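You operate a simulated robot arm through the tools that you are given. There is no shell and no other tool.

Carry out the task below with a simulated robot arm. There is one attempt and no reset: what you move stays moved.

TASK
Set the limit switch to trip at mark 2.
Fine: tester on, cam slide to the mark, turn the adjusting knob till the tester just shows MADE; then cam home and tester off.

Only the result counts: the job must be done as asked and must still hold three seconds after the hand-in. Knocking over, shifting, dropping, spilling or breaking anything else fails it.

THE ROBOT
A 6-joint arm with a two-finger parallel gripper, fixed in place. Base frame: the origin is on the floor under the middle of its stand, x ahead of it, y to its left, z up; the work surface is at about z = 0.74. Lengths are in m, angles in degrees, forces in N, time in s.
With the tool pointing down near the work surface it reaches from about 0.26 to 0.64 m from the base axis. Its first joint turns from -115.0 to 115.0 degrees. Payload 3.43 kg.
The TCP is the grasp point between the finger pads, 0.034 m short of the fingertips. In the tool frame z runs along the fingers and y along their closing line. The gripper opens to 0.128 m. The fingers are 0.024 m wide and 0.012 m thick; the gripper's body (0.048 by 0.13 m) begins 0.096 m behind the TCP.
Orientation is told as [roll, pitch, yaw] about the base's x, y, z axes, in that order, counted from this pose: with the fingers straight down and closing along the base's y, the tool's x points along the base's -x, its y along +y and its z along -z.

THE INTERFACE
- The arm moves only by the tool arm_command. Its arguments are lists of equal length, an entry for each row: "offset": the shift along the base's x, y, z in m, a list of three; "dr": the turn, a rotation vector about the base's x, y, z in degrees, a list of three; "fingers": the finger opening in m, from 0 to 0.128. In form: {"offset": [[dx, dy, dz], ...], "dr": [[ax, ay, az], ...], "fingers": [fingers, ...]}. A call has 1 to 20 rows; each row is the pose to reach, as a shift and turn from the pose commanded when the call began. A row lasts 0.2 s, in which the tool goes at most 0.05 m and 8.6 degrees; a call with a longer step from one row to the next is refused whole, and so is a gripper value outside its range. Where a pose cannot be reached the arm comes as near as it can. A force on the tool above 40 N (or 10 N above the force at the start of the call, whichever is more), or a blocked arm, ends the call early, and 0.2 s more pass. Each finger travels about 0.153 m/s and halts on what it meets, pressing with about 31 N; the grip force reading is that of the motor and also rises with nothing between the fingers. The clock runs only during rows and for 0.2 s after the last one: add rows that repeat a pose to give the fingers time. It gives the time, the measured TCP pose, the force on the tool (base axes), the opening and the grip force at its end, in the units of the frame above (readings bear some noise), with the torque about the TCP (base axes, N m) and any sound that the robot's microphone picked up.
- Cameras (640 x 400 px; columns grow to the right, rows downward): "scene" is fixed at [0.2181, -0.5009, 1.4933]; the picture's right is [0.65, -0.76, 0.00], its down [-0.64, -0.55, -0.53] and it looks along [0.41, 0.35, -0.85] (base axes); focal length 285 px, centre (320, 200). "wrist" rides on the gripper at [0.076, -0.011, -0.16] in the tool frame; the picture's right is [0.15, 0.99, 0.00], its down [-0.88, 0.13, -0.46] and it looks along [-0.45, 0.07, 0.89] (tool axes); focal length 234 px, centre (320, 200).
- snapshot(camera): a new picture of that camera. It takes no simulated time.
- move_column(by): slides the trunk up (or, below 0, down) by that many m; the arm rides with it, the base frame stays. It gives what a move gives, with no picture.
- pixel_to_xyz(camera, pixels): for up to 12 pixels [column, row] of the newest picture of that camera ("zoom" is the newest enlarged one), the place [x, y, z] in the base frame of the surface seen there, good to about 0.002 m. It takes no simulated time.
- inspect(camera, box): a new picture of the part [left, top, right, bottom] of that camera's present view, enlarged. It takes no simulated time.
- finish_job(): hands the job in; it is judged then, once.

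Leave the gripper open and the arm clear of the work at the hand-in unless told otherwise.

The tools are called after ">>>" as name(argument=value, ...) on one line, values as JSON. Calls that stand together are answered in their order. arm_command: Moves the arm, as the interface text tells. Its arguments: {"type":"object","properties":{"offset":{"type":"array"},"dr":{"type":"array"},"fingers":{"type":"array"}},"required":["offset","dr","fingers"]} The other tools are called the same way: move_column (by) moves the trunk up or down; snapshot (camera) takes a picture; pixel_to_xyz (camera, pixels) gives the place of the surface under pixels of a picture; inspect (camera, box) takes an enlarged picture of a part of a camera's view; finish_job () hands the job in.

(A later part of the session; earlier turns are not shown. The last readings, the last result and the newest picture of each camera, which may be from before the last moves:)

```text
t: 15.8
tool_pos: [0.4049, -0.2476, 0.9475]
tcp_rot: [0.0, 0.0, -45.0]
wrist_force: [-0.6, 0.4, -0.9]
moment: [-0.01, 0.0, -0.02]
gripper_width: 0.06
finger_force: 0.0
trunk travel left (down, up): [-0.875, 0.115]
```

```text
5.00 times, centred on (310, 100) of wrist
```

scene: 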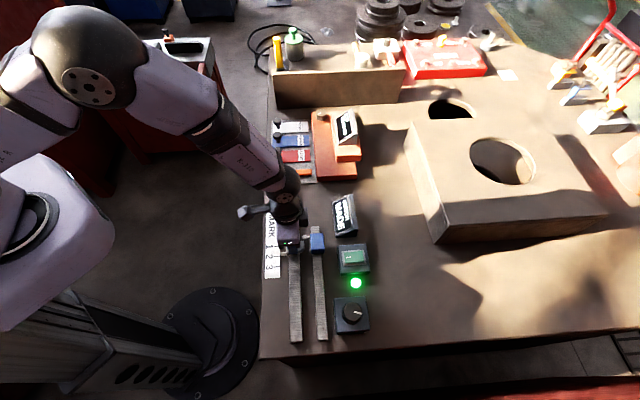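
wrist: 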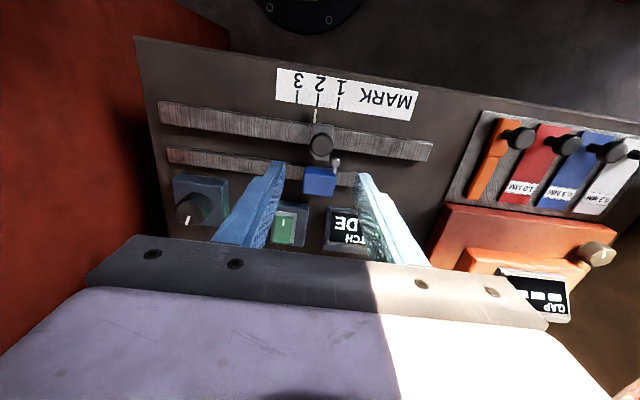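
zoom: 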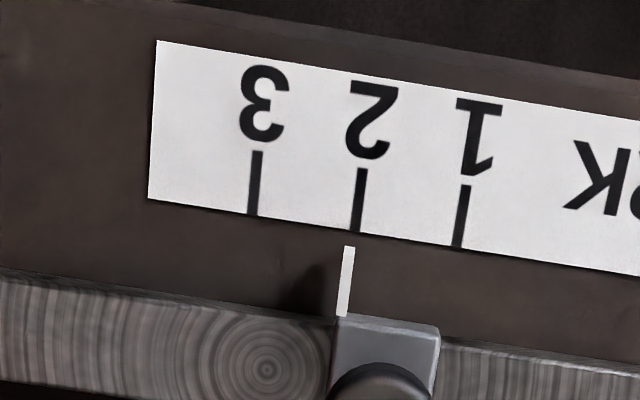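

>>> pixel_to_xyz(camera="zoom", pixels=[[348, 258], [347, 266], [346, 275], [345, 285], [344, 295], [343, 305], [362, 172], [361, 182], [360, 192], [358, 205], [357, 215], [356, 226]])

>>> pixel_to_xyz(camera="zoom", pixels=[[348, 262], [346, 270], [345, 280], [344, 290], [466, 190], [464, 205], [461, 225], [458, 242], [258, 155], [256, 175], [254, 195], [252, 210]])

```text
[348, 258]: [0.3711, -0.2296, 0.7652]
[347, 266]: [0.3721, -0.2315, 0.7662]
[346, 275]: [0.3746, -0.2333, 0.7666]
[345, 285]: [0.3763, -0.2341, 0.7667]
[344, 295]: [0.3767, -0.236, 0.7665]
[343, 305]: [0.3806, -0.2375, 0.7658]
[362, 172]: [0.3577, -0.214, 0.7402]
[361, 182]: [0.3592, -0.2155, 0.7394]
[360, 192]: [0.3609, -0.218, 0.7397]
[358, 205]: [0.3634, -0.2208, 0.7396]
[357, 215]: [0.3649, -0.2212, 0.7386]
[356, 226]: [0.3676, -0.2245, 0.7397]
```

```text
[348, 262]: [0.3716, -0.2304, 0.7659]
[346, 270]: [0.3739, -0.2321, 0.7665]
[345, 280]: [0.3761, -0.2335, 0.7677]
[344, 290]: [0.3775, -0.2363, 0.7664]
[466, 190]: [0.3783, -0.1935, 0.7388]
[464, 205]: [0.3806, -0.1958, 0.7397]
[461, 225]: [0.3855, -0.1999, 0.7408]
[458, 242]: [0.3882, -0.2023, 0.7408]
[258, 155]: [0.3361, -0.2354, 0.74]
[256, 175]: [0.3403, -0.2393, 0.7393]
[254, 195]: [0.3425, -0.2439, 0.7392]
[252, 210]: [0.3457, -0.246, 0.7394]
```

Averaging, the pointer is about 0.8 mm beyond mark 2. I want it tighter, so I'll go back down over the knob, grip it again and nudge it back in small steps while watching. First down and close.

>>> arm_command(offset=[[0, 0, -0.04], [0, 0, -0.08], [0, 0, -0.11], [0, 0, -0.13], [0, 0, -0.13], [0, 0, -0.13], [0, 0, -0.13], [0, 0, -0.13]], dr=[[0, 0, 0], [0, 0, 0], [0, 0, 0], [0, 0, 0], [0, 0, 0], [0, 0, 0], [0, 0, 0], [0, 0, 0]], fingers=[0.06, 0.06, 0.06, 0.06, 0.06, 0.035, 0.02, 0.02])

>>> inspect(camera="wrist", box=[270, 80, 350, 140])

```text
t: 17.6
tool_pos: [0.4037, -0.2461, 0.8146]
tcp_rot: [0.0, 0.1, -45.0]
wrist_force: [2.4, 1.6, -2.1]
moment: [-0.16, -0.29, 0.07]
gripper_width: 0.0298
finger_force: 45.0
trunk travel left (down, up): [-0.875, 0.115]
```

```text
6.67 times, centred on (310, 110) of wrist
```

zoom: 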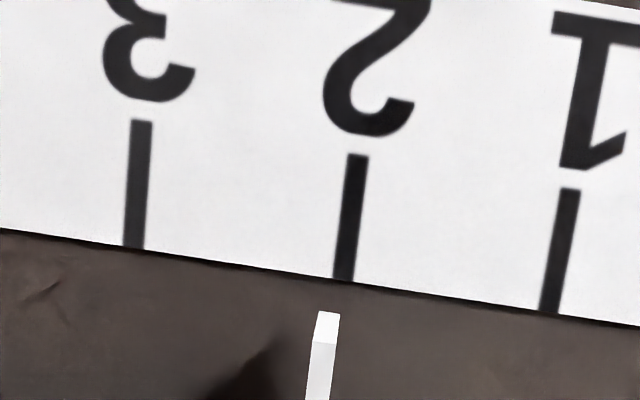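

The picture shows the pointer still slightly beyond mark 2 (about 1-1.5 mm). I'll command 1.4 mm back toward home and look again.

>>> arm_command(offset=[[0.0005, 0.0005, 0], [0.001, 0.001, 0], [0.001, 0.001, 0]], dr=[[0, 0, 0], [0, 0, 0], [0, 0, 0]], fingers=[0.02, 0.02, 0.02])

>>> inspect(camera="wrist", box=[270, 80, 350, 140])

```text
t: 18.4
tool_pos: [0.4053, -0.2437, 0.8143]
tcp_rot: [0.1, 0.0, -45.0]
wrist_force: [-3.5, 0.0, 0.7]
moment: [-0.33, -0.2, 0.0]
gripper_width: 0.0295
finger_force: 44.6
trunk travel left (down, up): [-0.875, 0.115]
```

```text
6.67 times, centred on (310, 110) of wrist
```

zoom: 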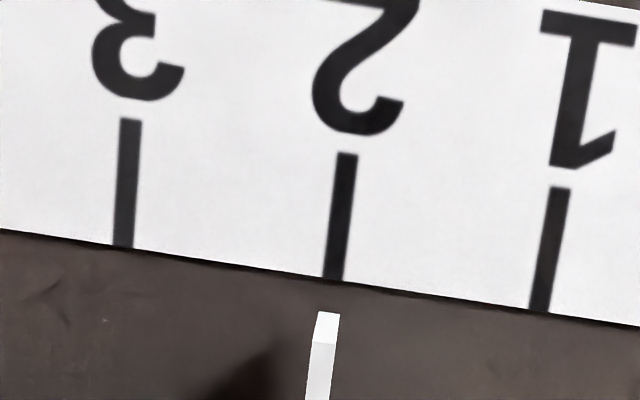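

The lines shifted by 10 px (about 1.4 mm); the pointer now projects onto the mark 2 line within about 0.3 mm. I'll check with coordinates.

>>> pixel_to_xyz(camera="zoom", pixels=[[322, 350], [321, 360], [320, 370], [319, 378], [318, 387], [317, 395], [345, 170], [343, 190], [341, 210], [339, 230], [337, 250], [335, 270]])

>>> inspect(camera="scene", box=[275, 235, 310, 275])

```text
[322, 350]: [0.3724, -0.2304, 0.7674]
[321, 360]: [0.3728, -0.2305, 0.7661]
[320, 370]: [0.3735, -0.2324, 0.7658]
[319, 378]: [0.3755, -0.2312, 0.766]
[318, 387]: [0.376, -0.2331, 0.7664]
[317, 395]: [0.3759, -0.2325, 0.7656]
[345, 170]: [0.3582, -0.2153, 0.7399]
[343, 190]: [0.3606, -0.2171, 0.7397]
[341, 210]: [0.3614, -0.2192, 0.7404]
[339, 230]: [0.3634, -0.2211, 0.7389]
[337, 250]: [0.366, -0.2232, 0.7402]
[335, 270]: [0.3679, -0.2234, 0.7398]
```

```text
10.00 times, centred on (292, 255) of scene
```

zoom: 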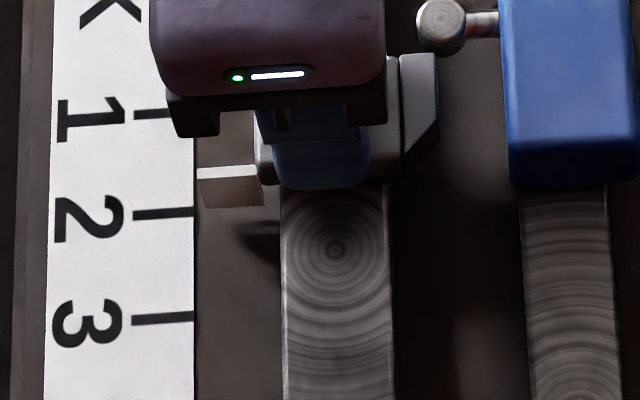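

Both views now agree within about 0.3 mm of mark 2. I'll release gently and lift, keeping the sideways position.

>>> arm_command(offset=[[0, 0, 0], [0, 0, 0], [0, 0, 0.02], [0, 0, 0.06], [0, 0, 0.1], [0, 0, 0.13], [0, 0, 0.13]], dr=[[0, 0, 0], [0, 0, 0], [0, 0, 0], [0, 0, 0], [0, 0, 0], [0, 0, 0], [0, 0, 0]], fingers=[0.045, 0.06, 0.06, 0.06, 0.06, 0.06, 0.06])

>>> inspect(camera="wrist", box=[270, 60, 350, 140])

>>> inspect(camera="scene", box=[260, 215, 320, 285])

```text
t: 20.0
tool_pos: [0.408, -0.2435, 0.9434]
tcp_rot: [0.1, 0.0, -45.0]
wrist_force: [0.1, 0.6, -0.2]
moment: [0.01, -0.01, 0.05]
gripper_width: 0.06
finger_force: 0.0
trunk travel left (down, up): [-0.875, 0.115]
```

```text
5.00 times, centred on (310, 100) of wrist
```

zoom: 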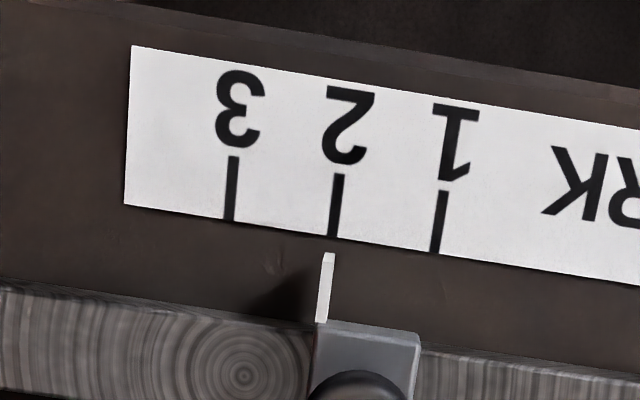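

```text
5.71 times, centred on (290, 250) of scene
```

zoom: 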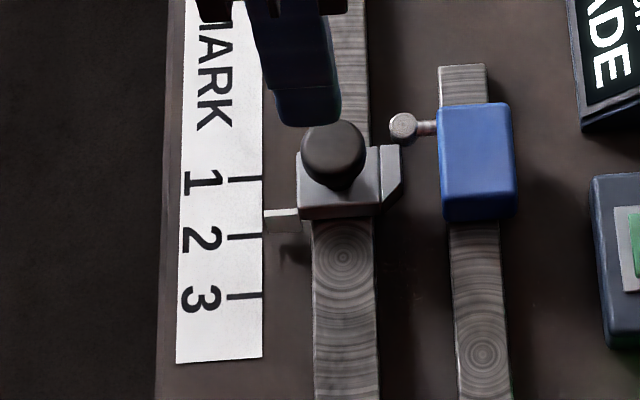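

I'll measure the final pointer position in the scene zoom (now unobstructed).

>>> pixel_to_xyz(camera="zoom", pixels=[[268, 214], [272, 214], [276, 213], [280, 213], [284, 213], [288, 213], [292, 212], [296, 212], [235, 238], [243, 237], [250, 236], [257, 236]])

>>> pixel_to_xyz(camera="zoom", pixels=[[270, 214], [274, 214], [278, 213], [282, 213], [286, 213], [290, 212], [294, 212], [238, 237], [246, 237], [253, 236], [259, 236]])

```text
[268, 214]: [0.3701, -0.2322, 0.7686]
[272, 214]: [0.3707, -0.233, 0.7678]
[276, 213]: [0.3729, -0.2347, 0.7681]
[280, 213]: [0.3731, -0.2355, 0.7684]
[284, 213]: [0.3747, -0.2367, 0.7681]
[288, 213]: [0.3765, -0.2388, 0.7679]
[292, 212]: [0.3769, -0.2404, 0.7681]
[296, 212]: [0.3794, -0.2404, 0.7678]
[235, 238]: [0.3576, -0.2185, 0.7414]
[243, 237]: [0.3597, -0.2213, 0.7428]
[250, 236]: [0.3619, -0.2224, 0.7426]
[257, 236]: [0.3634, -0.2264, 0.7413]
```

```text
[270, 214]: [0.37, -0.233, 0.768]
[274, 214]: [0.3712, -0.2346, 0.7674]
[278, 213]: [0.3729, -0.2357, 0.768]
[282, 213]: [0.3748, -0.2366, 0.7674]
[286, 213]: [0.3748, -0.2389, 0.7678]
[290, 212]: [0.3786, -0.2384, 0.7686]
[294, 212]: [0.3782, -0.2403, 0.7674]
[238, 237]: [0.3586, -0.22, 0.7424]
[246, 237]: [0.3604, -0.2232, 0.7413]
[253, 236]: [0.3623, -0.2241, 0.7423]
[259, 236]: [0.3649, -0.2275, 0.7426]
```

The pointer is within about 0.3 mm of mark 2, which is good. The display shows MADE at mark 2. Next the adjusting knob near (0.369,-0.471): I'll travel there high (fingertips at z about 0.90) and open the fingers to 0.075.

>>> arm_command(offset=[[-0.007, -0.04, 0], [-0.014, -0.08, 0], [-0.02, -0.12, 0], [-0.026, -0.16, 0], [-0.032, -0.2, 0], [-0.038, -0.227, -0.013], [-0.038, -0.227, -0.013]], dr=[[0, 0, 0], [0, 0, 0], [0, 0, 0], [0, 0, 0], [0, 0, 0], [0, 0, 0], [0, 0, 0]], fingers=[0.06, 0.075, 0.075, 0.075, 0.075, 0.075, 0.075])

>>> snapshot(camera="wrist")

>>> snapshot(camera="scene")

```text
t: 21.6
tool_pos: [0.371, -0.473, 0.9302]
tcp_rot: [0.0, -0.1, -45.0]
wrist_force: [0.4, 0.5, -0.2]
moment: [0.04, -0.02, -0.01]
gripper_width: 0.075
finger_force: 0.1
trunk travel left (down, up): [-0.875, 0.115]
```

```text
taken
```

wrist: 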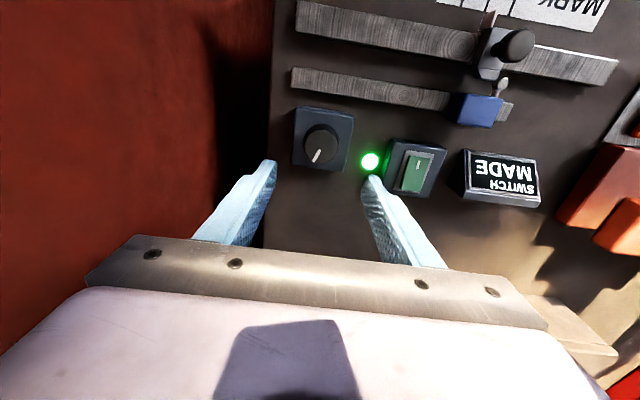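

```text
taken
```

scene: 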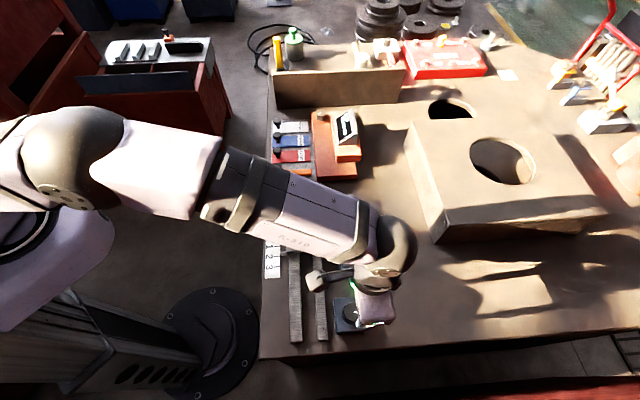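

In this pose the wrist camera sees the knob (about (320,145)), lamp and display together. I'll enlarge to centre the knob.

>>> inspect(camera="wrist", box=[280, 100, 360, 180])

```text
5.00 times, centred on (320, 140) of wrist
```

zoom: 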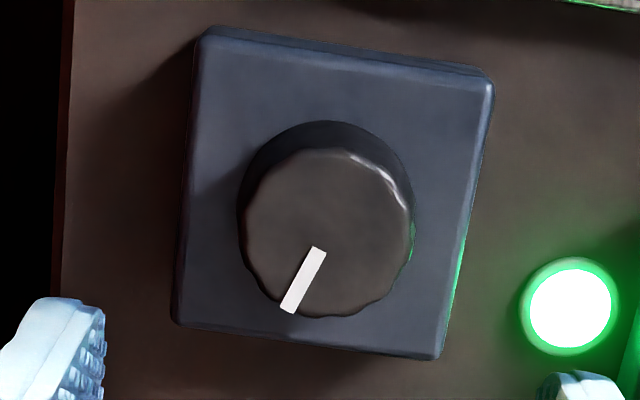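

>>> pixel_to_xyz(camera="zoom", pixels=[[328, 233], [248, 233], [408, 233], [328, 155], [328, 312], [318, 250], [287, 308], [210, 200], [460, 250], [340, 128]])

```text
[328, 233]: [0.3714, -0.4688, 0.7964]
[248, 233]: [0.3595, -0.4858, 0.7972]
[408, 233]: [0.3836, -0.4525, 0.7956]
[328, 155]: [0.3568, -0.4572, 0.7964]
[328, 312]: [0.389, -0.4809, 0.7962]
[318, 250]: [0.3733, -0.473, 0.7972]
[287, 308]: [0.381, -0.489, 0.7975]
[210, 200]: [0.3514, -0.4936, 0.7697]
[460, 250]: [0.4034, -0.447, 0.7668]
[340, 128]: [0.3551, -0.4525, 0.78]
```

The knob axis is offset by about (+0.001,+0.0026) from the gripper's axis. I'll shift, go down to fingertips z about 0.777 (knob base top is 0.770), and close on the knob.

>>> arm_command(offset=[[0.0008, 0.0026, -0.03], [0.0008, 0.0026, -0.07], [0.0008, 0.0026, -0.1], [0.0008, 0.0026, -0.12], [0.0008, 0.0026, -0.12], [0.0008, 0.0026, -0.12], [0.0008, 0.0026, -0.12], [0.0008, 0.0026, -0.12]], dr=[[0, 0, 0], [0, 0, 0], [0, 0, 0], [0, 0, 0], [0, 0, 0], [0, 0, 0], [0, 0, 0], [0, 0, 0]], fingers=[0.075, 0.075, 0.075, 0.075, 0.075, 0.05, 0.035, 0.035])

>>> snapshot(camera="wrist")

```text
t: 23.4
tool_pos: [0.3706, -0.4704, 0.8098]
tcp_rot: [-0.1, 0.0, -45.0]
wrist_force: [-2.5, -1.1, -0.3]
moment: [-0.25, 0.09, 0.0]
gripper_width: 0.0467
finger_force: 45.1
trunk travel left (down, up): [-0.875, 0.115]
```

```text
taken
```

wrist: 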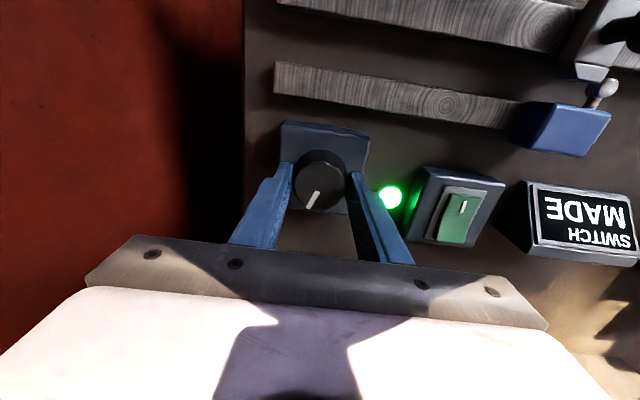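

Gripped the knob (opening 0.0467). The wrist view shows lamp and display too. I'll try a small turn of -16 degrees (clockwise from above) and watch the torque and which way the switch goes.

>>> arm_command(offset=[[0, 0, 0], [0, 0, 0], [0, 0, 0], [0, 0, 0], [0, 0, 0]], dr=[[0, 0, -4], [0, 0, -8], [0, 0, -12], [0, 0, -16], [0, 0, -16]], fingers=[0.035, 0.035, 0.035, 0.035, 0.035])

>>> snapshot(camera="wrist")

```text
t: 24.6
tool_pos: [0.3707, -0.4694, 0.8093]
tcp_rot: [0.0, -0.1, -60.9]
wrist_force: [4.5, 0.4, -2.6]
moment: [-0.11, -0.29, -0.02]
gripper_width: 0.0464
finger_force: 45.2
trunk travel left (down, up): [-0.875, 0.115]
```

```text
taken
```

wrist: 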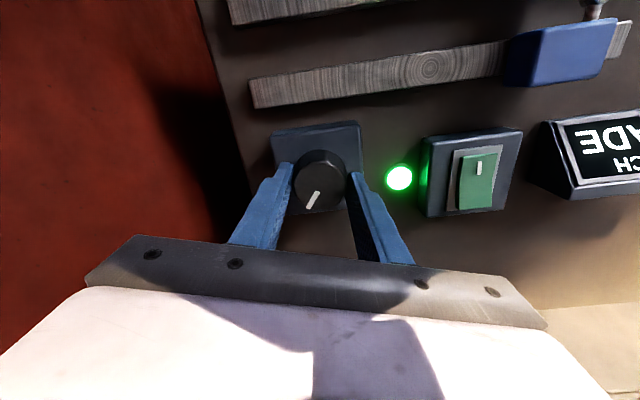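

The knob turned with the gripper and almost no torque. I'll measure where the blue switch body is now relative to its rail end.

>>> inspect(camera="wrist", box=[480, 0, 640, 100])

```text
4.00 times, centred on (560, 50) of wrist
```

zoom: 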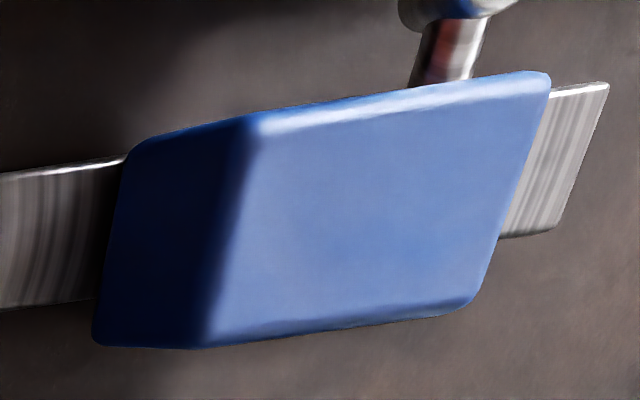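

>>> pixel_to_xyz(camera="zoom", pixels=[[540, 80], [475, 295], [255, 125], [225, 335], [600, 90], [555, 225], [440, 60], [370, 200], [500, 200], [250, 230], [130, 155], [100, 330]])

>>> inspect(camera="scene", box=[290, 200, 390, 300])

```text
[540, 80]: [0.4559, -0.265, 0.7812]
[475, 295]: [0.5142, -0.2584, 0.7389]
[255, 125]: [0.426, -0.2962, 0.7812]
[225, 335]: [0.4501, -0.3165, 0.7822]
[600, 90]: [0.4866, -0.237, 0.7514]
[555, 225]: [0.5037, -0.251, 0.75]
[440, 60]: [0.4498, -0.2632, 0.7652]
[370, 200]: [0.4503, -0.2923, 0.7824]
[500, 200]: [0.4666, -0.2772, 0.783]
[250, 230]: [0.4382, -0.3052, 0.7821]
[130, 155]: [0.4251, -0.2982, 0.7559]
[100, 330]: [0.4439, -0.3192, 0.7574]
```

```text
4.00 times, centred on (340, 250) of scene
```

zoom: 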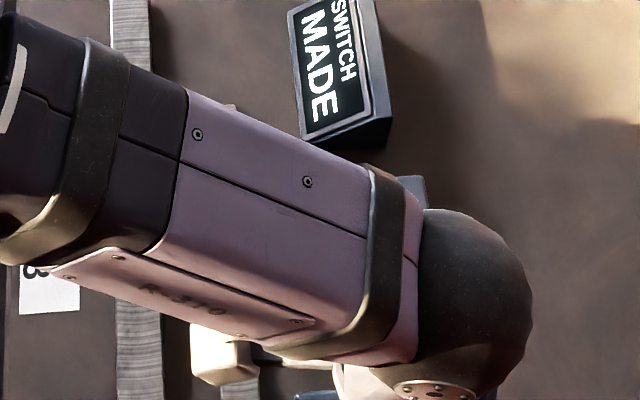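

The scene camera still sees the display (MADE), handy for monitoring. Switch body now spans roughly x+y = 0.130..0.191. To see direction and rate I'll turn the other way, to +16 degrees from the first grip (so +32 from now), and measure again.

>>> arm_command(offset=[[0, 0, 0], [0, 0, 0], [0, 0, 0], [0, 0, 0], [0, 0, 0], [0, 0, 0]], dr=[[0, 0, 6], [0, 0, 13], [0, 0, 20], [0, 0, 27], [0, 0, 32], [0, 0, 32]], fingers=[0.035, 0.035, 0.035, 0.035, 0.035, 0.035])

>>> snapshot(camera="wrist")

```text
t: 26.0
tool_pos: [0.3704, -0.4701, 0.8102]
tcp_rot: [0.1, 0.1, -29.0]
wrist_force: [9.3, 0.0, -9.6]
moment: [-0.54, -1.14, -0.02]
gripper_width: 0.0462
finger_force: 44.7
trunk travel left (down, up): [-0.875, 0.115]
```

```text
taken
```

wrist: 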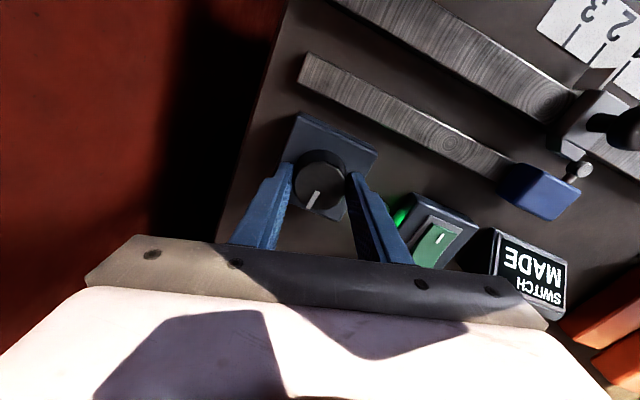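

>>> inspect(camera="wrist", box=[480, 130, 640, 230])

```text
4.00 times, centred on (560, 180) of wrist
```

zoom: 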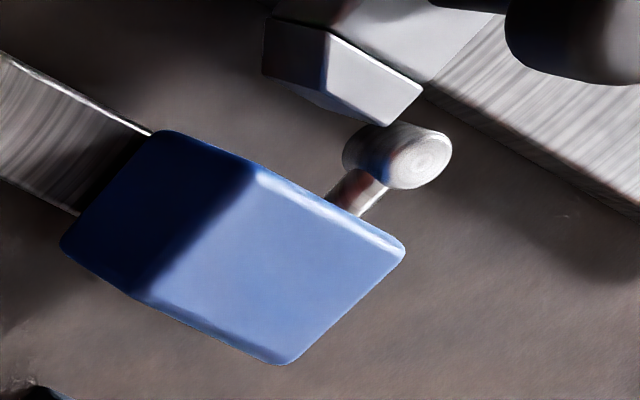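

>>> pixel_to_xyz(camera="zoom", pixels=[[395, 245], [290, 350], [260, 175], [155, 295], [355, 195], [275, 260], [160, 140], [70, 240], [395, 150], [405, 90], [330, 40], [370, 110]])

```text
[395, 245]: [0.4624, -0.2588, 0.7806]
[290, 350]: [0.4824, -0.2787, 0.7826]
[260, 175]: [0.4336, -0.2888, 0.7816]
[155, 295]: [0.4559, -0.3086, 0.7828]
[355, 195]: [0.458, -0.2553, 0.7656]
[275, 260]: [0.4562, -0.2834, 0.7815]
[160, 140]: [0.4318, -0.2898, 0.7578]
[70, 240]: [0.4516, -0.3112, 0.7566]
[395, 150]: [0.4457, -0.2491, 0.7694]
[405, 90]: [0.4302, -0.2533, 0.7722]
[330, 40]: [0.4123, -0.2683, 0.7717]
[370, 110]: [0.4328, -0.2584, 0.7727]
```

Clockwise moves the switch toward mark 3 (about 0.33 mm per degree), which is the way needed as it trips too early. I'll turn clockwise 60 degrees from here (to yaw about -89) and read the display.

>>> arm_command(offset=[[0, 0, 0], [0, 0, 0], [0, 0, 0], [0, 0, 0], [0, 0, 0], [0, 0, 0], [0, 0, 0], [0, 0, 0], [0, 0, 0], [0, 0, 0], [0, 0, 0]], dr=[[0, 0, -6], [0, 0, -12], [0, 0, -18], [0, 0, -24], [0, 0, -30], [0, 0, -36], [0, 0, -42], [0, 0, -48], [0, 0, -54], [0, 0, -60], [0, 0, -60]], fingers=[0.035, 0.035, 0.035, 0.035, 0.035, 0.035, 0.035, 0.035, 0.035, 0.035, 0.035])

>>> inspect(camera="scene", box=[280, 185, 400, 345])

>>> snapshot(camera="wrist")

```text
t: 28.4
tool_pos: [0.3716, -0.4697, 0.8102]
tcp_rot: [0.0, -0.1, -89.1]
wrist_force: [9.4, -2.5, -1.6]
moment: [-0.23, -0.44, 0.03]
gripper_width: 0.0465
finger_force: 44.7
trunk travel left (down, up): [-0.875, 0.115]
```

```text
2.50 times, centred on (340, 265) of scene
```

zoom: 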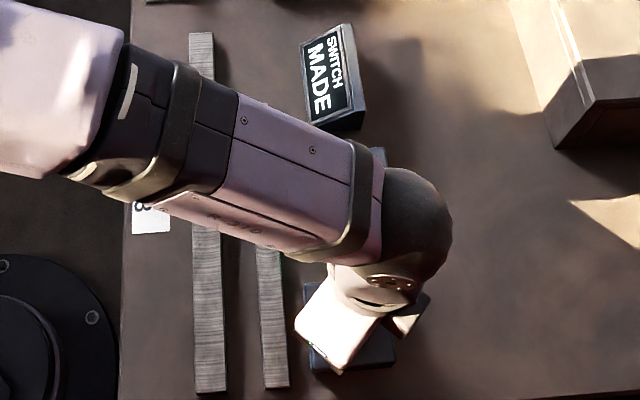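

```text
taken
```

wrist: 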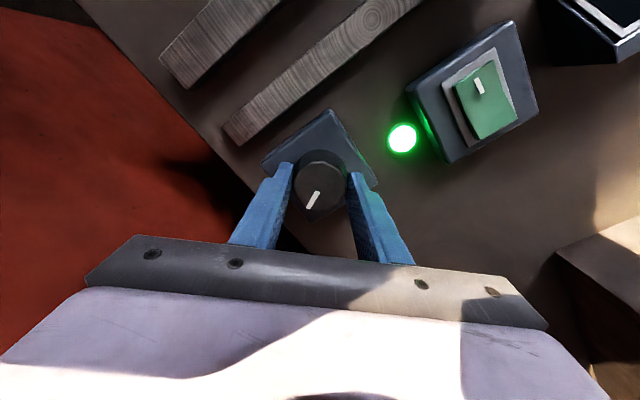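

Still MADE, lamp lit. I'll turn 18 degrees more clockwise and check.

>>> arm_command(offset=[[0, 0, 0], [0, 0, 0], [0, 0, 0], [0, 0, 0]], dr=[[0, 0, -6], [0, 0, -12], [0, 0, -18], [0, 0, -18]], fingers=[0.035, 0.035, 0.035, 0.035])

>>> inspect(camera="scene", box=[320, 185, 370, 245])

>>> snapshot(camera="wrist")

```text
t: 29.4
tool_pos: [0.3719, -0.4687, 0.8095]
tcp_rot: [0.0, 0.0, -107.1]
wrist_force: [14.4, -0.5, -2.9]
moment: [-0.11, -0.68, -0.03]
gripper_width: 0.0464
finger_force: 45.4
trunk travel left (down, up): [-0.875, 0.115]
```

```text
6.67 times, centred on (345, 215) of scene
```

zoom: 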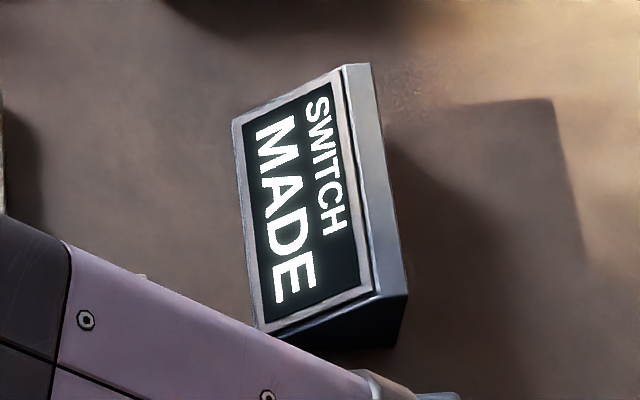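

```text
taken
```

wrist: 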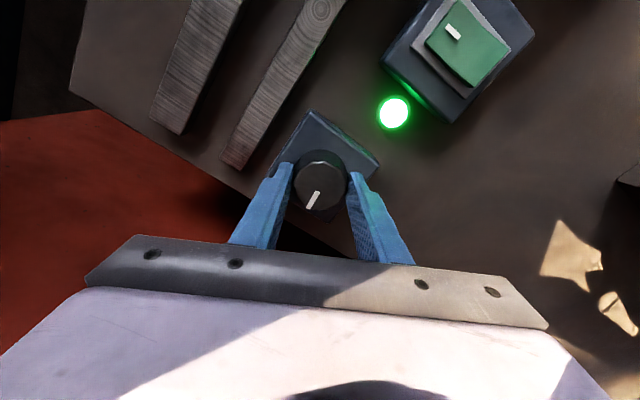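

Still MADE. The knob pushes the tool about +14 N in x, so I'll relieve it by shifting +0.001 m in x while turning another 18 degrees clockwise.

>>> arm_command(offset=[[0.0005, 0, 0], [0.001, 0, 0], [0.001, 0, 0], [0.001, 0, 0], [0.001, 0, 0]], dr=[[0, 0, 0], [0, 0, -6], [0, 0, -12], [0, 0, -18], [0, 0, -18]], fingers=[0.035, 0.035, 0.035, 0.035, 0.035])

>>> inspect(camera="scene", box=[320, 185, 370, 245])

>>> snapshot(camera="wrist")

```text
t: 30.6
tool_pos: [0.3715, -0.4685, 0.8108]
tcp_rot: [-0.1, 0.0, -125.1]
wrist_force: [13.7, -1.7, -0.4]
moment: [0.41, -0.29, 0.01]
gripper_width: 0.0464
finger_force: 45.1
trunk travel left (down, up): [-0.875, 0.115]
```

```text
6.67 times, centred on (345, 215) of scene
```

zoom: 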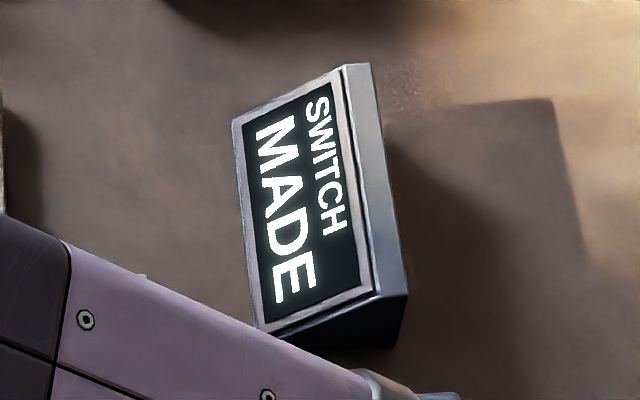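

```text
taken
```

wrist: 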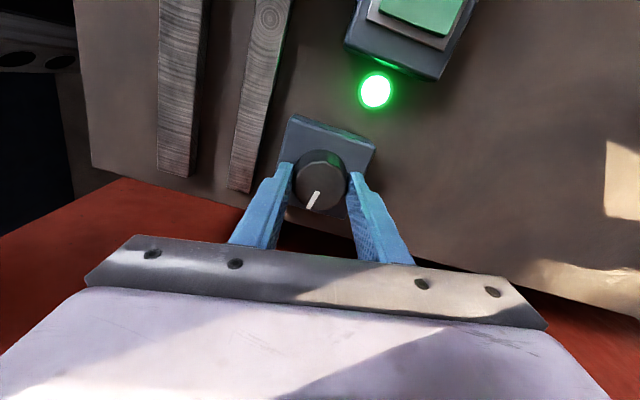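

Still MADE after about 80 degrees clockwise. I'll release, lift 0.06 m, unwind the gripper to yaw -45, and look at where the switch is now.

>>> arm_command(offset=[[0, 0, 0], [0, 0, 0], [0, 0, 0.03], [0, 0, 0.06], [0, 0, 0.06], [0, 0, 0.06], [0, 0, 0.06], [0, 0, 0.06], [0, 0, 0.06], [0, 0, 0.06], [0, 0, 0.06], [0, 0, 0.06], [0, 0, 0.06], [0, 0, 0.06], [0, 0, 0.06]], dr=[[0, 0, 0], [0, 0, 0], [0, 0, 0], [0, 0, 8], [0, 0, 16], [0, 0, 24], [0, 0, 32], [0, 0, 40], [0, 0, 48], [0, 0, 56], [0, 0, 64], [0, 0, 72], [0, 0, 78], [0, 0, 80], [0, 0, 80]], fingers=[0.06, 0.075, 0.075, 0.075, 0.075, 0.075, 0.075, 0.075, 0.075, 0.075, 0.075, 0.075, 0.075, 0.075, 0.075])

>>> snapshot(camera="wrist")

>>> snapshot(camera="scene")

```text
t: 33.8
tool_pos: [0.37, -0.4694, 0.8722]
tcp_rot: [0.0, -0.1, -44.9]
wrist_force: [0.5, 0.7, -0.4]
moment: [-0.01, 0.02, 0.0]
gripper_width: 0.0749
finger_force: 0.0
trunk travel left (down, up): [-0.875, 0.115]
```

```text
taken
```

wrist: 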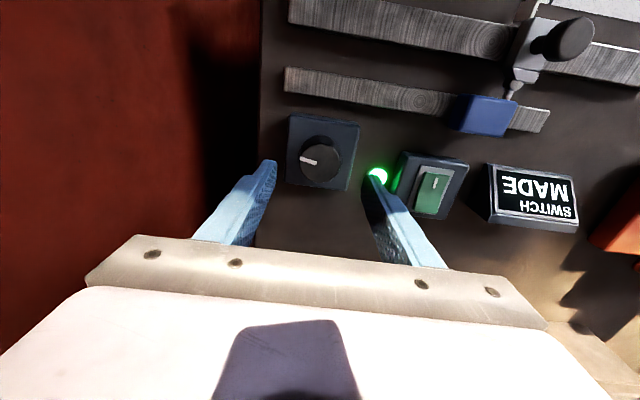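

```text
taken
```

scene: 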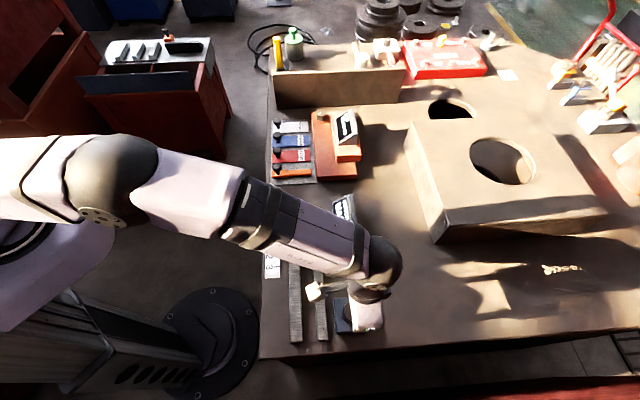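

The switch body has moved toward mark 3; the roller is now right at the cam's nose. I'll enlarge that area to measure both.

>>> inspect(camera="wrist", box=[430, 0, 590, 140])

>>> inspect(camera="wrist", box=[280, 110, 370, 195])

```text
2.86 times, centred on (510, 70) of wrist
```

zoom: 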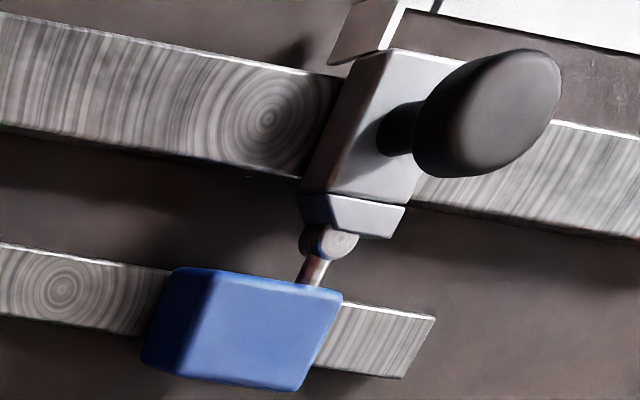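

```text
4.71 times, centred on (325, 152) of wrist
```

zoom: 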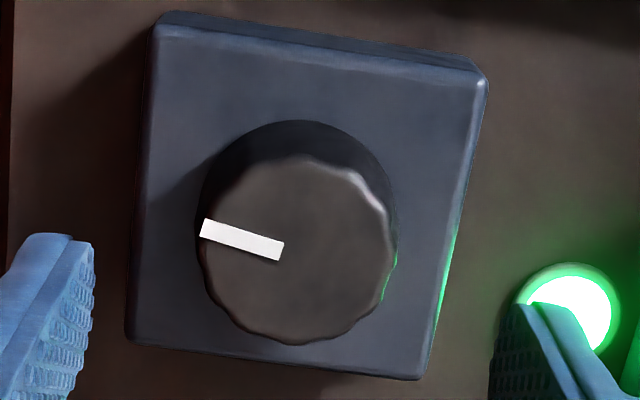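

The roller is now touching the cam's flank, so the trip point should be near. The knob is centred under the gripper ((320,162) as expected). I'll go down, grip again, and turn clockwise 10 degrees.

>>> arm_command(offset=[[0, 0, -0.03], [0, 0, -0.06], [0, 0, -0.06], [0, 0, -0.06], [0, 0, -0.06], [0, 0, -0.06], [0, 0, -0.06], [0, 0, -0.06], [0, 0, -0.06]], dr=[[0, 0, 0], [0, 0, 0], [0, 0, 0], [0, 0, 0], [0, 0, 0], [0, 0, -3], [0, 0, -6], [0, 0, -10], [0, 0, -10]], fingers=[0.075, 0.075, 0.05, 0.035, 0.035, 0.035, 0.035, 0.035, 0.035])

>>> snapshot(camera="wrist")

>>> inspect(camera="scene", box=[320, 185, 370, 245])

```text
t: 35.8
tool_pos: [0.3709, -0.4727, 0.8114]
tcp_rot: [0.0, 0.0, -55.1]
wrist_force: [2.1, -6.8, 4.7]
moment: [0.33, 0.42, 0.02]
gripper_width: 0.0465
finger_force: 44.7
trunk travel left (down, up): [-0.875, 0.115]
```

```text
taken
```

wrist: 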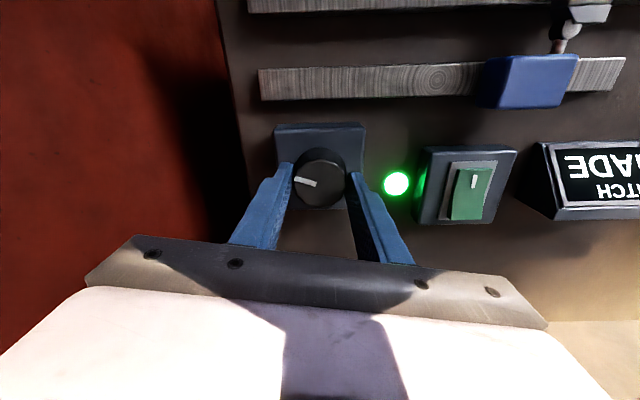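

```text
6.67 times, centred on (345, 215) of scene
```

zoom: 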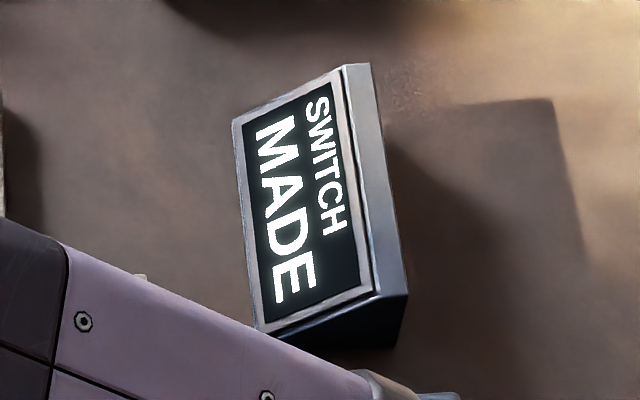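

Still MADE. I'll keep turning clockwise in 10-degree pieces, checking each time.

>>> arm_command(offset=[[0, 0, 0], [0, 0, 0], [0, 0, 0], [0, 0, 0]], dr=[[0, 0, -3], [0, 0, -6], [0, 0, -10], [0, 0, -10]], fingers=[0.035, 0.035, 0.035, 0.035])

>>> snapshot(camera="wrist")

```text
t: 36.8
tool_pos: [0.3712, -0.471, 0.8125]
tcp_rot: [0.1, -0.3, -65.0]
wrist_force: [6.2, -7.2, 13.6]
moment: [0.66, 0.3, -0.05]
gripper_width: 0.0463
finger_force: 45.3
trunk travel left (down, up): [-0.875, 0.115]
```

```text
taken
```

wrist: 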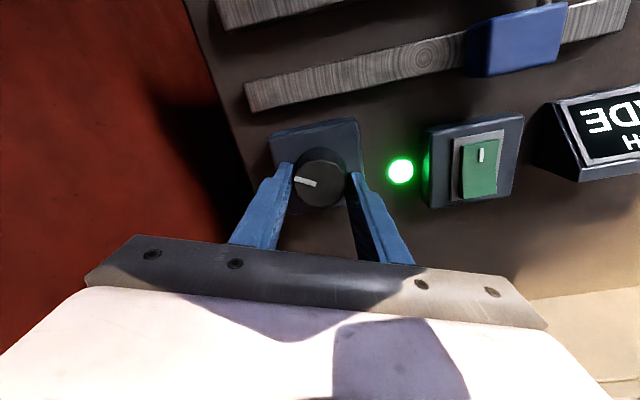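

Lamp still lit. An upward force of 13.6 N is building, so I'll raise the tool 1.5 mm while turning another 10 degrees.

>>> arm_command(offset=[[0, 0, 0.0015], [0, 0, 0.0015], [0, 0, 0.0015], [0, 0, 0.0015], [0, 0, 0.0015]], dr=[[0, 0, 0], [0, 0, -3], [0, 0, -6], [0, 0, -10], [0, 0, -10]], fingers=[0.035, 0.035, 0.035, 0.035, 0.035])

>>> snapshot(camera="wrist")

```text
t: 38.0
tool_pos: [0.371, -0.4704, 0.8106]
tcp_rot: [0.1, -0.1, -75.0]
wrist_force: [9.2, -10.8, 6.8]
moment: [-0.27, -0.03, -0.04]
gripper_width: 0.0464
finger_force: 45.2
trunk travel left (down, up): [-0.875, 0.115]
```

```text
taken
```

wrist: 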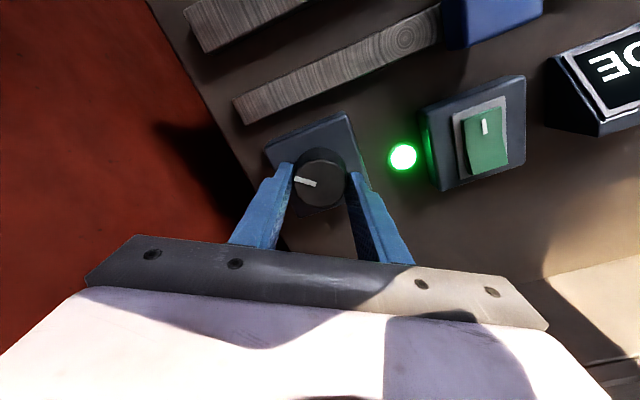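

Still MADE (lamp lit). I'll relieve the sideways force by a 1 mm shift and turn 10 degrees more.

>>> arm_command(offset=[[0.0007, -0.0007, 0], [0.0007, -0.0007, 0], [0.0007, -0.0007, 0], [0.0007, -0.0007, 0], [0.0007, -0.0007, 0]], dr=[[0, 0, 0], [0, 0, -3], [0, 0, -6], [0, 0, -10], [0, 0, -10]], fingers=[0.035, 0.035, 0.035, 0.035, 0.035])

>>> snapshot(camera="wrist")

```text
t: 39.2
tool_pos: [0.3707, -0.4712, 0.8125]
tcp_rot: [0.1, -0.1, -85.0]
wrist_force: [6.6, -8.2, 10.1]
moment: [-0.45, -0.05, 0.02]
gripper_width: 0.0465
finger_force: 45.0
trunk travel left (down, up): [-0.875, 0.115]
```

```text
taken
```

wrist: 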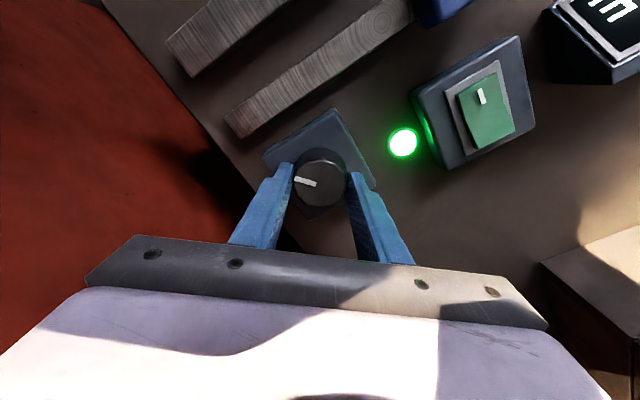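

Still lit. Another 10 degrees clockwise.

>>> arm_command(offset=[[0, 0, 0.0005], [0, 0, 0.0005], [0, 0, 0.0005], [0, 0, 0.0005]], dr=[[0, 0, -3], [0, 0, -6], [0, 0, -10], [0, 0, -10]], fingers=[0.035, 0.035, 0.035, 0.035])

>>> snapshot(camera="wrist")

```text
t: 40.2
tool_pos: [0.3708, -0.4718, 0.812]
tcp_rot: [0.0, -0.1, -95.0]
wrist_force: [3.1, -9.6, 1.5]
moment: [-1.15, -0.15, -0.01]
gripper_width: 0.0467
finger_force: 45.0
trunk travel left (down, up): [-0.875, 0.115]
```

```text
taken
```

wrist: 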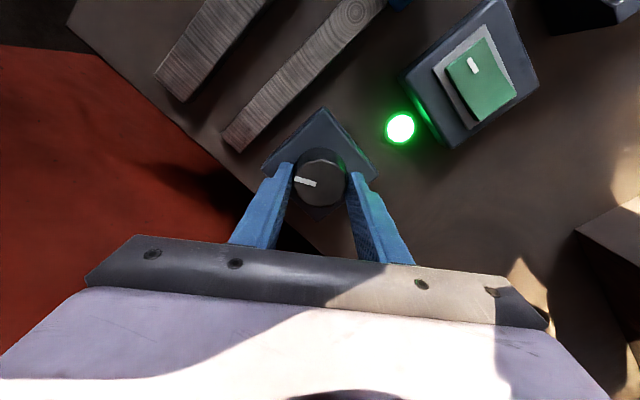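

Still lit. One more 10-degree piece, then I'll release and look at the roller and cam.

>>> arm_command(offset=[[0, 0, 0], [0, 0, 0], [0, 0, 0], [0, 0, 0]], dr=[[0, 0, -3], [0, 0, -6], [0, 0, -10], [0, 0, -10]], fingers=[0.035, 0.035, 0.035, 0.035])

>>> snapshot(camera="wrist")

```text
t: 41.2
tool_pos: [0.3707, -0.4704, 0.8121]
tcp_rot: [0.0, -0.1, -105.1]
wrist_force: [2.5, -8.7, -2.5]
moment: [-0.7, -0.02, 0.04]
gripper_width: 0.0463
finger_force: 45.4
trunk travel left (down, up): [-0.875, 0.115]
```

```text
taken
```

wrist: 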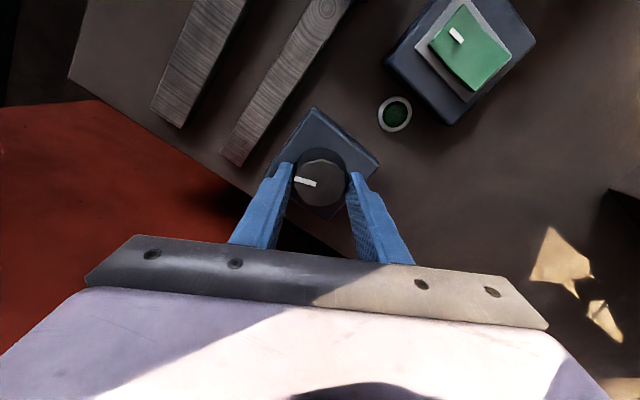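

The lamp went out: OPEN somewhere in the last 10 degrees. Now I'll turn back counterclockwise in 2-degree steps until it just shows MADE.

>>> arm_command(offset=[[0, 0, 0], [0, 0, 0]], dr=[[0, 0, 2], [0, 0, 2]], fingers=[0.035, 0.035])

>>> inspect(camera="wrist", box=[280, 80, 440, 220])

>>> inspect(camera="scene", box=[320, 185, 370, 245])

```text
t: 41.8
tool_pos: [0.3716, -0.4706, 0.8108]
tcp_rot: [-0.1, 0.1, -103.0]
wrist_force: [-0.1, -8.8, -3.5]
moment: [-0.6, -0.15, 0.0]
gripper_width: 0.0463
finger_force: 45.0
trunk travel left (down, up): [-0.875, 0.115]
```

```text
2.86 times, centred on (360, 150) of wrist
```

zoom: 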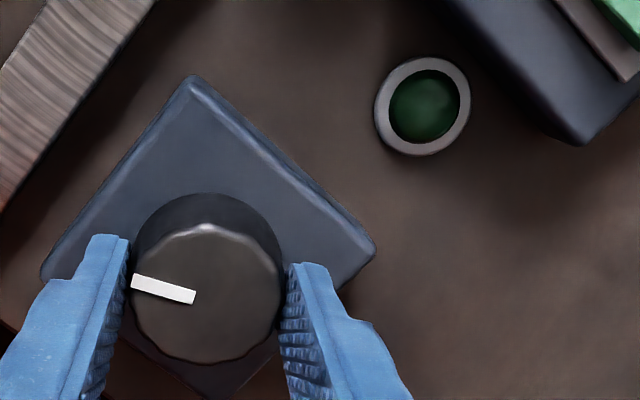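

```text
6.67 times, centred on (345, 215) of scene
```

zoom: 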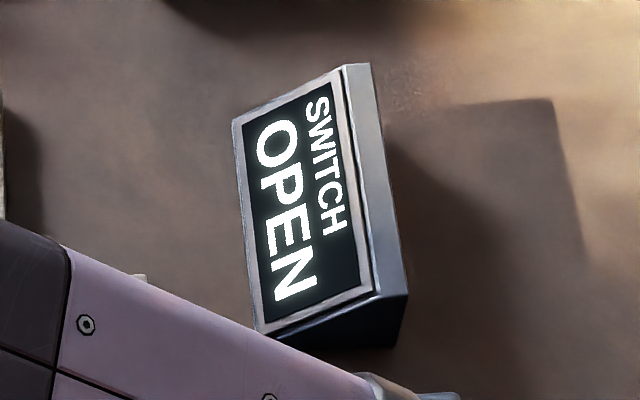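

OPEN still. Back 2 degrees more.

>>> arm_command(offset=[[0, 0, 0], [0, 0, 0]], dr=[[0, 0, 2], [0, 0, 2]], fingers=[0.035, 0.035])

>>> inspect(camera="wrist", box=[280, 80, 440, 220])

```text
t: 42.4
tool_pos: [0.3704, -0.4701, 0.8122]
tcp_rot: [0.0, 0.0, -101.0]
wrist_force: [-0.5, -10.2, 2.2]
moment: [0.35, 0.35, 0.0]
gripper_width: 0.0465
finger_force: 44.7
trunk travel left (down, up): [-0.875, 0.115]
```

```text
2.86 times, centred on (360, 150) of wrist
```

zoom: 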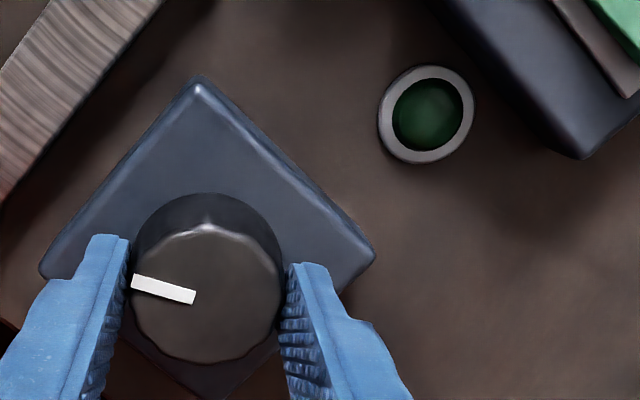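

Still OPEN. 2 degrees more.

>>> arm_command(offset=[[0, 0, 0], [0, 0, 0]], dr=[[0, 0, 2], [0, 0, 2]], fingers=[0.035, 0.035])

>>> inspect(camera="wrist", box=[280, 80, 440, 220])

```text
t: 43.0
tool_pos: [0.3714, -0.4704, 0.8112]
tcp_rot: [0.0, 0.0, -99.0]
wrist_force: [-1.7, -7.7, 2.9]
moment: [0.03, 0.12, 0.04]
gripper_width: 0.0464
finger_force: 45.2
trunk travel left (down, up): [-0.875, 0.115]
```

```text
2.86 times, centred on (360, 150) of wrist
```

zoom: 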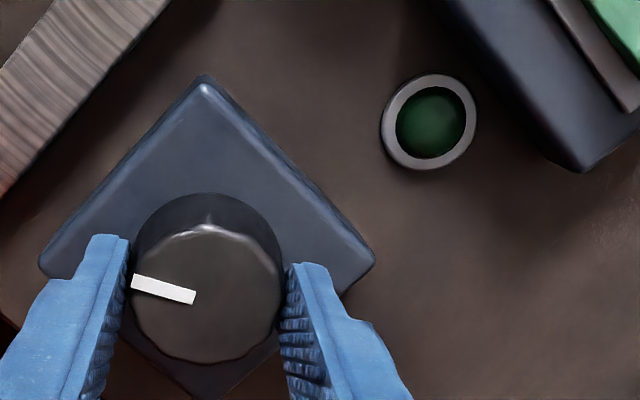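

Still OPEN. 2 degrees more.

>>> arm_command(offset=[[0, 0, 0], [0, 0, 0]], dr=[[0, 0, 2], [0, 0, 2]], fingers=[0.035, 0.035])

>>> inspect(camera="wrist", box=[280, 80, 440, 220])

```text
t: 43.6
tool_pos: [0.3719, -0.4713, 0.8122]
tcp_rot: [0.0, 0.1, -97.1]
wrist_force: [-1.7, -7.4, 2.8]
moment: [-0.21, 0.04, 0.01]
gripper_width: 0.0463
finger_force: 44.8
trunk travel left (down, up): [-0.875, 0.115]
```

```text
2.86 times, centred on (360, 150) of wrist
```

zoom: 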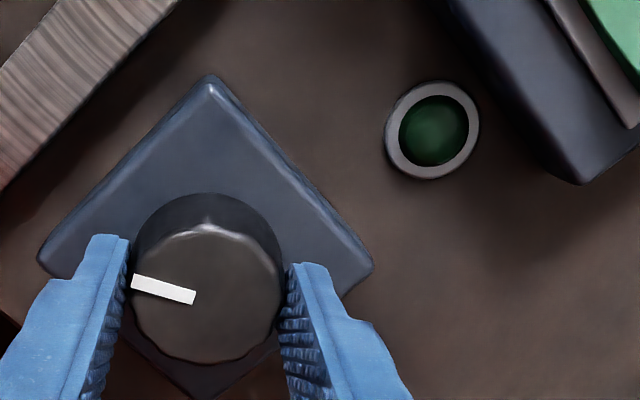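

Still OPEN. Now 1 degree at a time as the earlier lit position (-95) is near.

>>> arm_command(offset=[[0, 0, 0], [0, 0, 0]], dr=[[0, 0, 1], [0, 0, 1]], fingers=[0.035, 0.035])

>>> inspect(camera="wrist", box=[280, 80, 440, 220])

```text
t: 44.2
tool_pos: [0.3708, -0.4714, 0.8123]
tcp_rot: [0.0, -0.1, -96.0]
wrist_force: [0.3, -6.9, 3.8]
moment: [-0.09, 0.07, -0.01]
gripper_width: 0.0466
finger_force: 45.2
trunk travel left (down, up): [-0.875, 0.115]
```

```text
2.86 times, centred on (360, 150) of wrist
```

zoom: 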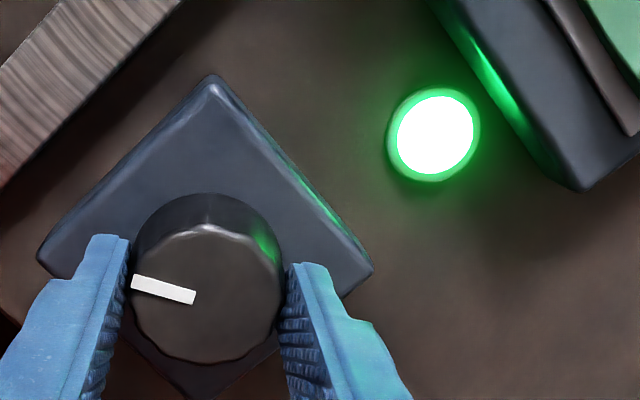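

The lamp just lit (MADE) at yaw -96: that is the trip set. I'll release the knob, lift, and check that it stays MADE and that the cam pointer is still on mark 2.

>>> arm_command(offset=[[0, 0, 0], [0, 0, 0], [0, 0, 0], [0, 0, 0.04], [0, 0, 0.08], [0, 0, 0.12], [0, 0, 0.12], [0, 0, 0.12], [0, 0, 0.12], [0, 0, 0.12], [0, 0, 0.12], [0, 0, 0.12], [0, 0, 0.12]], dr=[[0, 0, 0], [0, 0, 0], [0, 0, 0], [0, 0, 0], [0, 0, 0], [0, 0, 8], [0, 0, 16], [0, 0, 24], [0, 0, 32], [0, 0, 40], [0, 0, 48], [0, 0, 51], [0, 0, 51]], fingers=[0.055, 0.065, 0.075, 0.075, 0.075, 0.075, 0.075, 0.075, 0.075, 0.075, 0.075, 0.075, 0.075])

>>> snapshot(camera="wrist")

```text
t: 47.0
tool_pos: [0.3718, -0.4695, 0.9336]
tcp_rot: [0.0, 0.0, -44.9]
wrist_force: [-0.4, 0.2, -0.3]
moment: [0.01, 0.01, 0.01]
gripper_width: 0.0747
finger_force: 0.1
trunk travel left (down, up): [-0.875, 0.115]
```

```text
taken
```

wrist: 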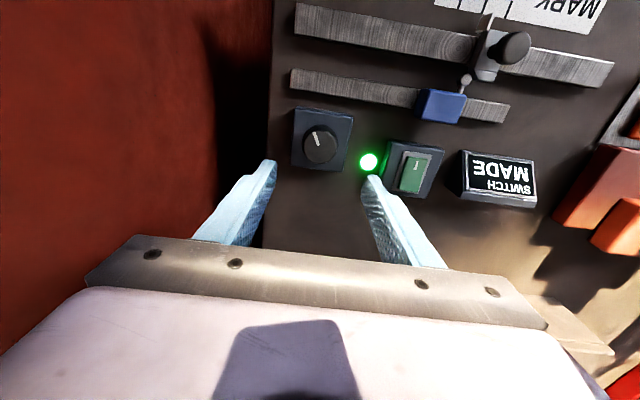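

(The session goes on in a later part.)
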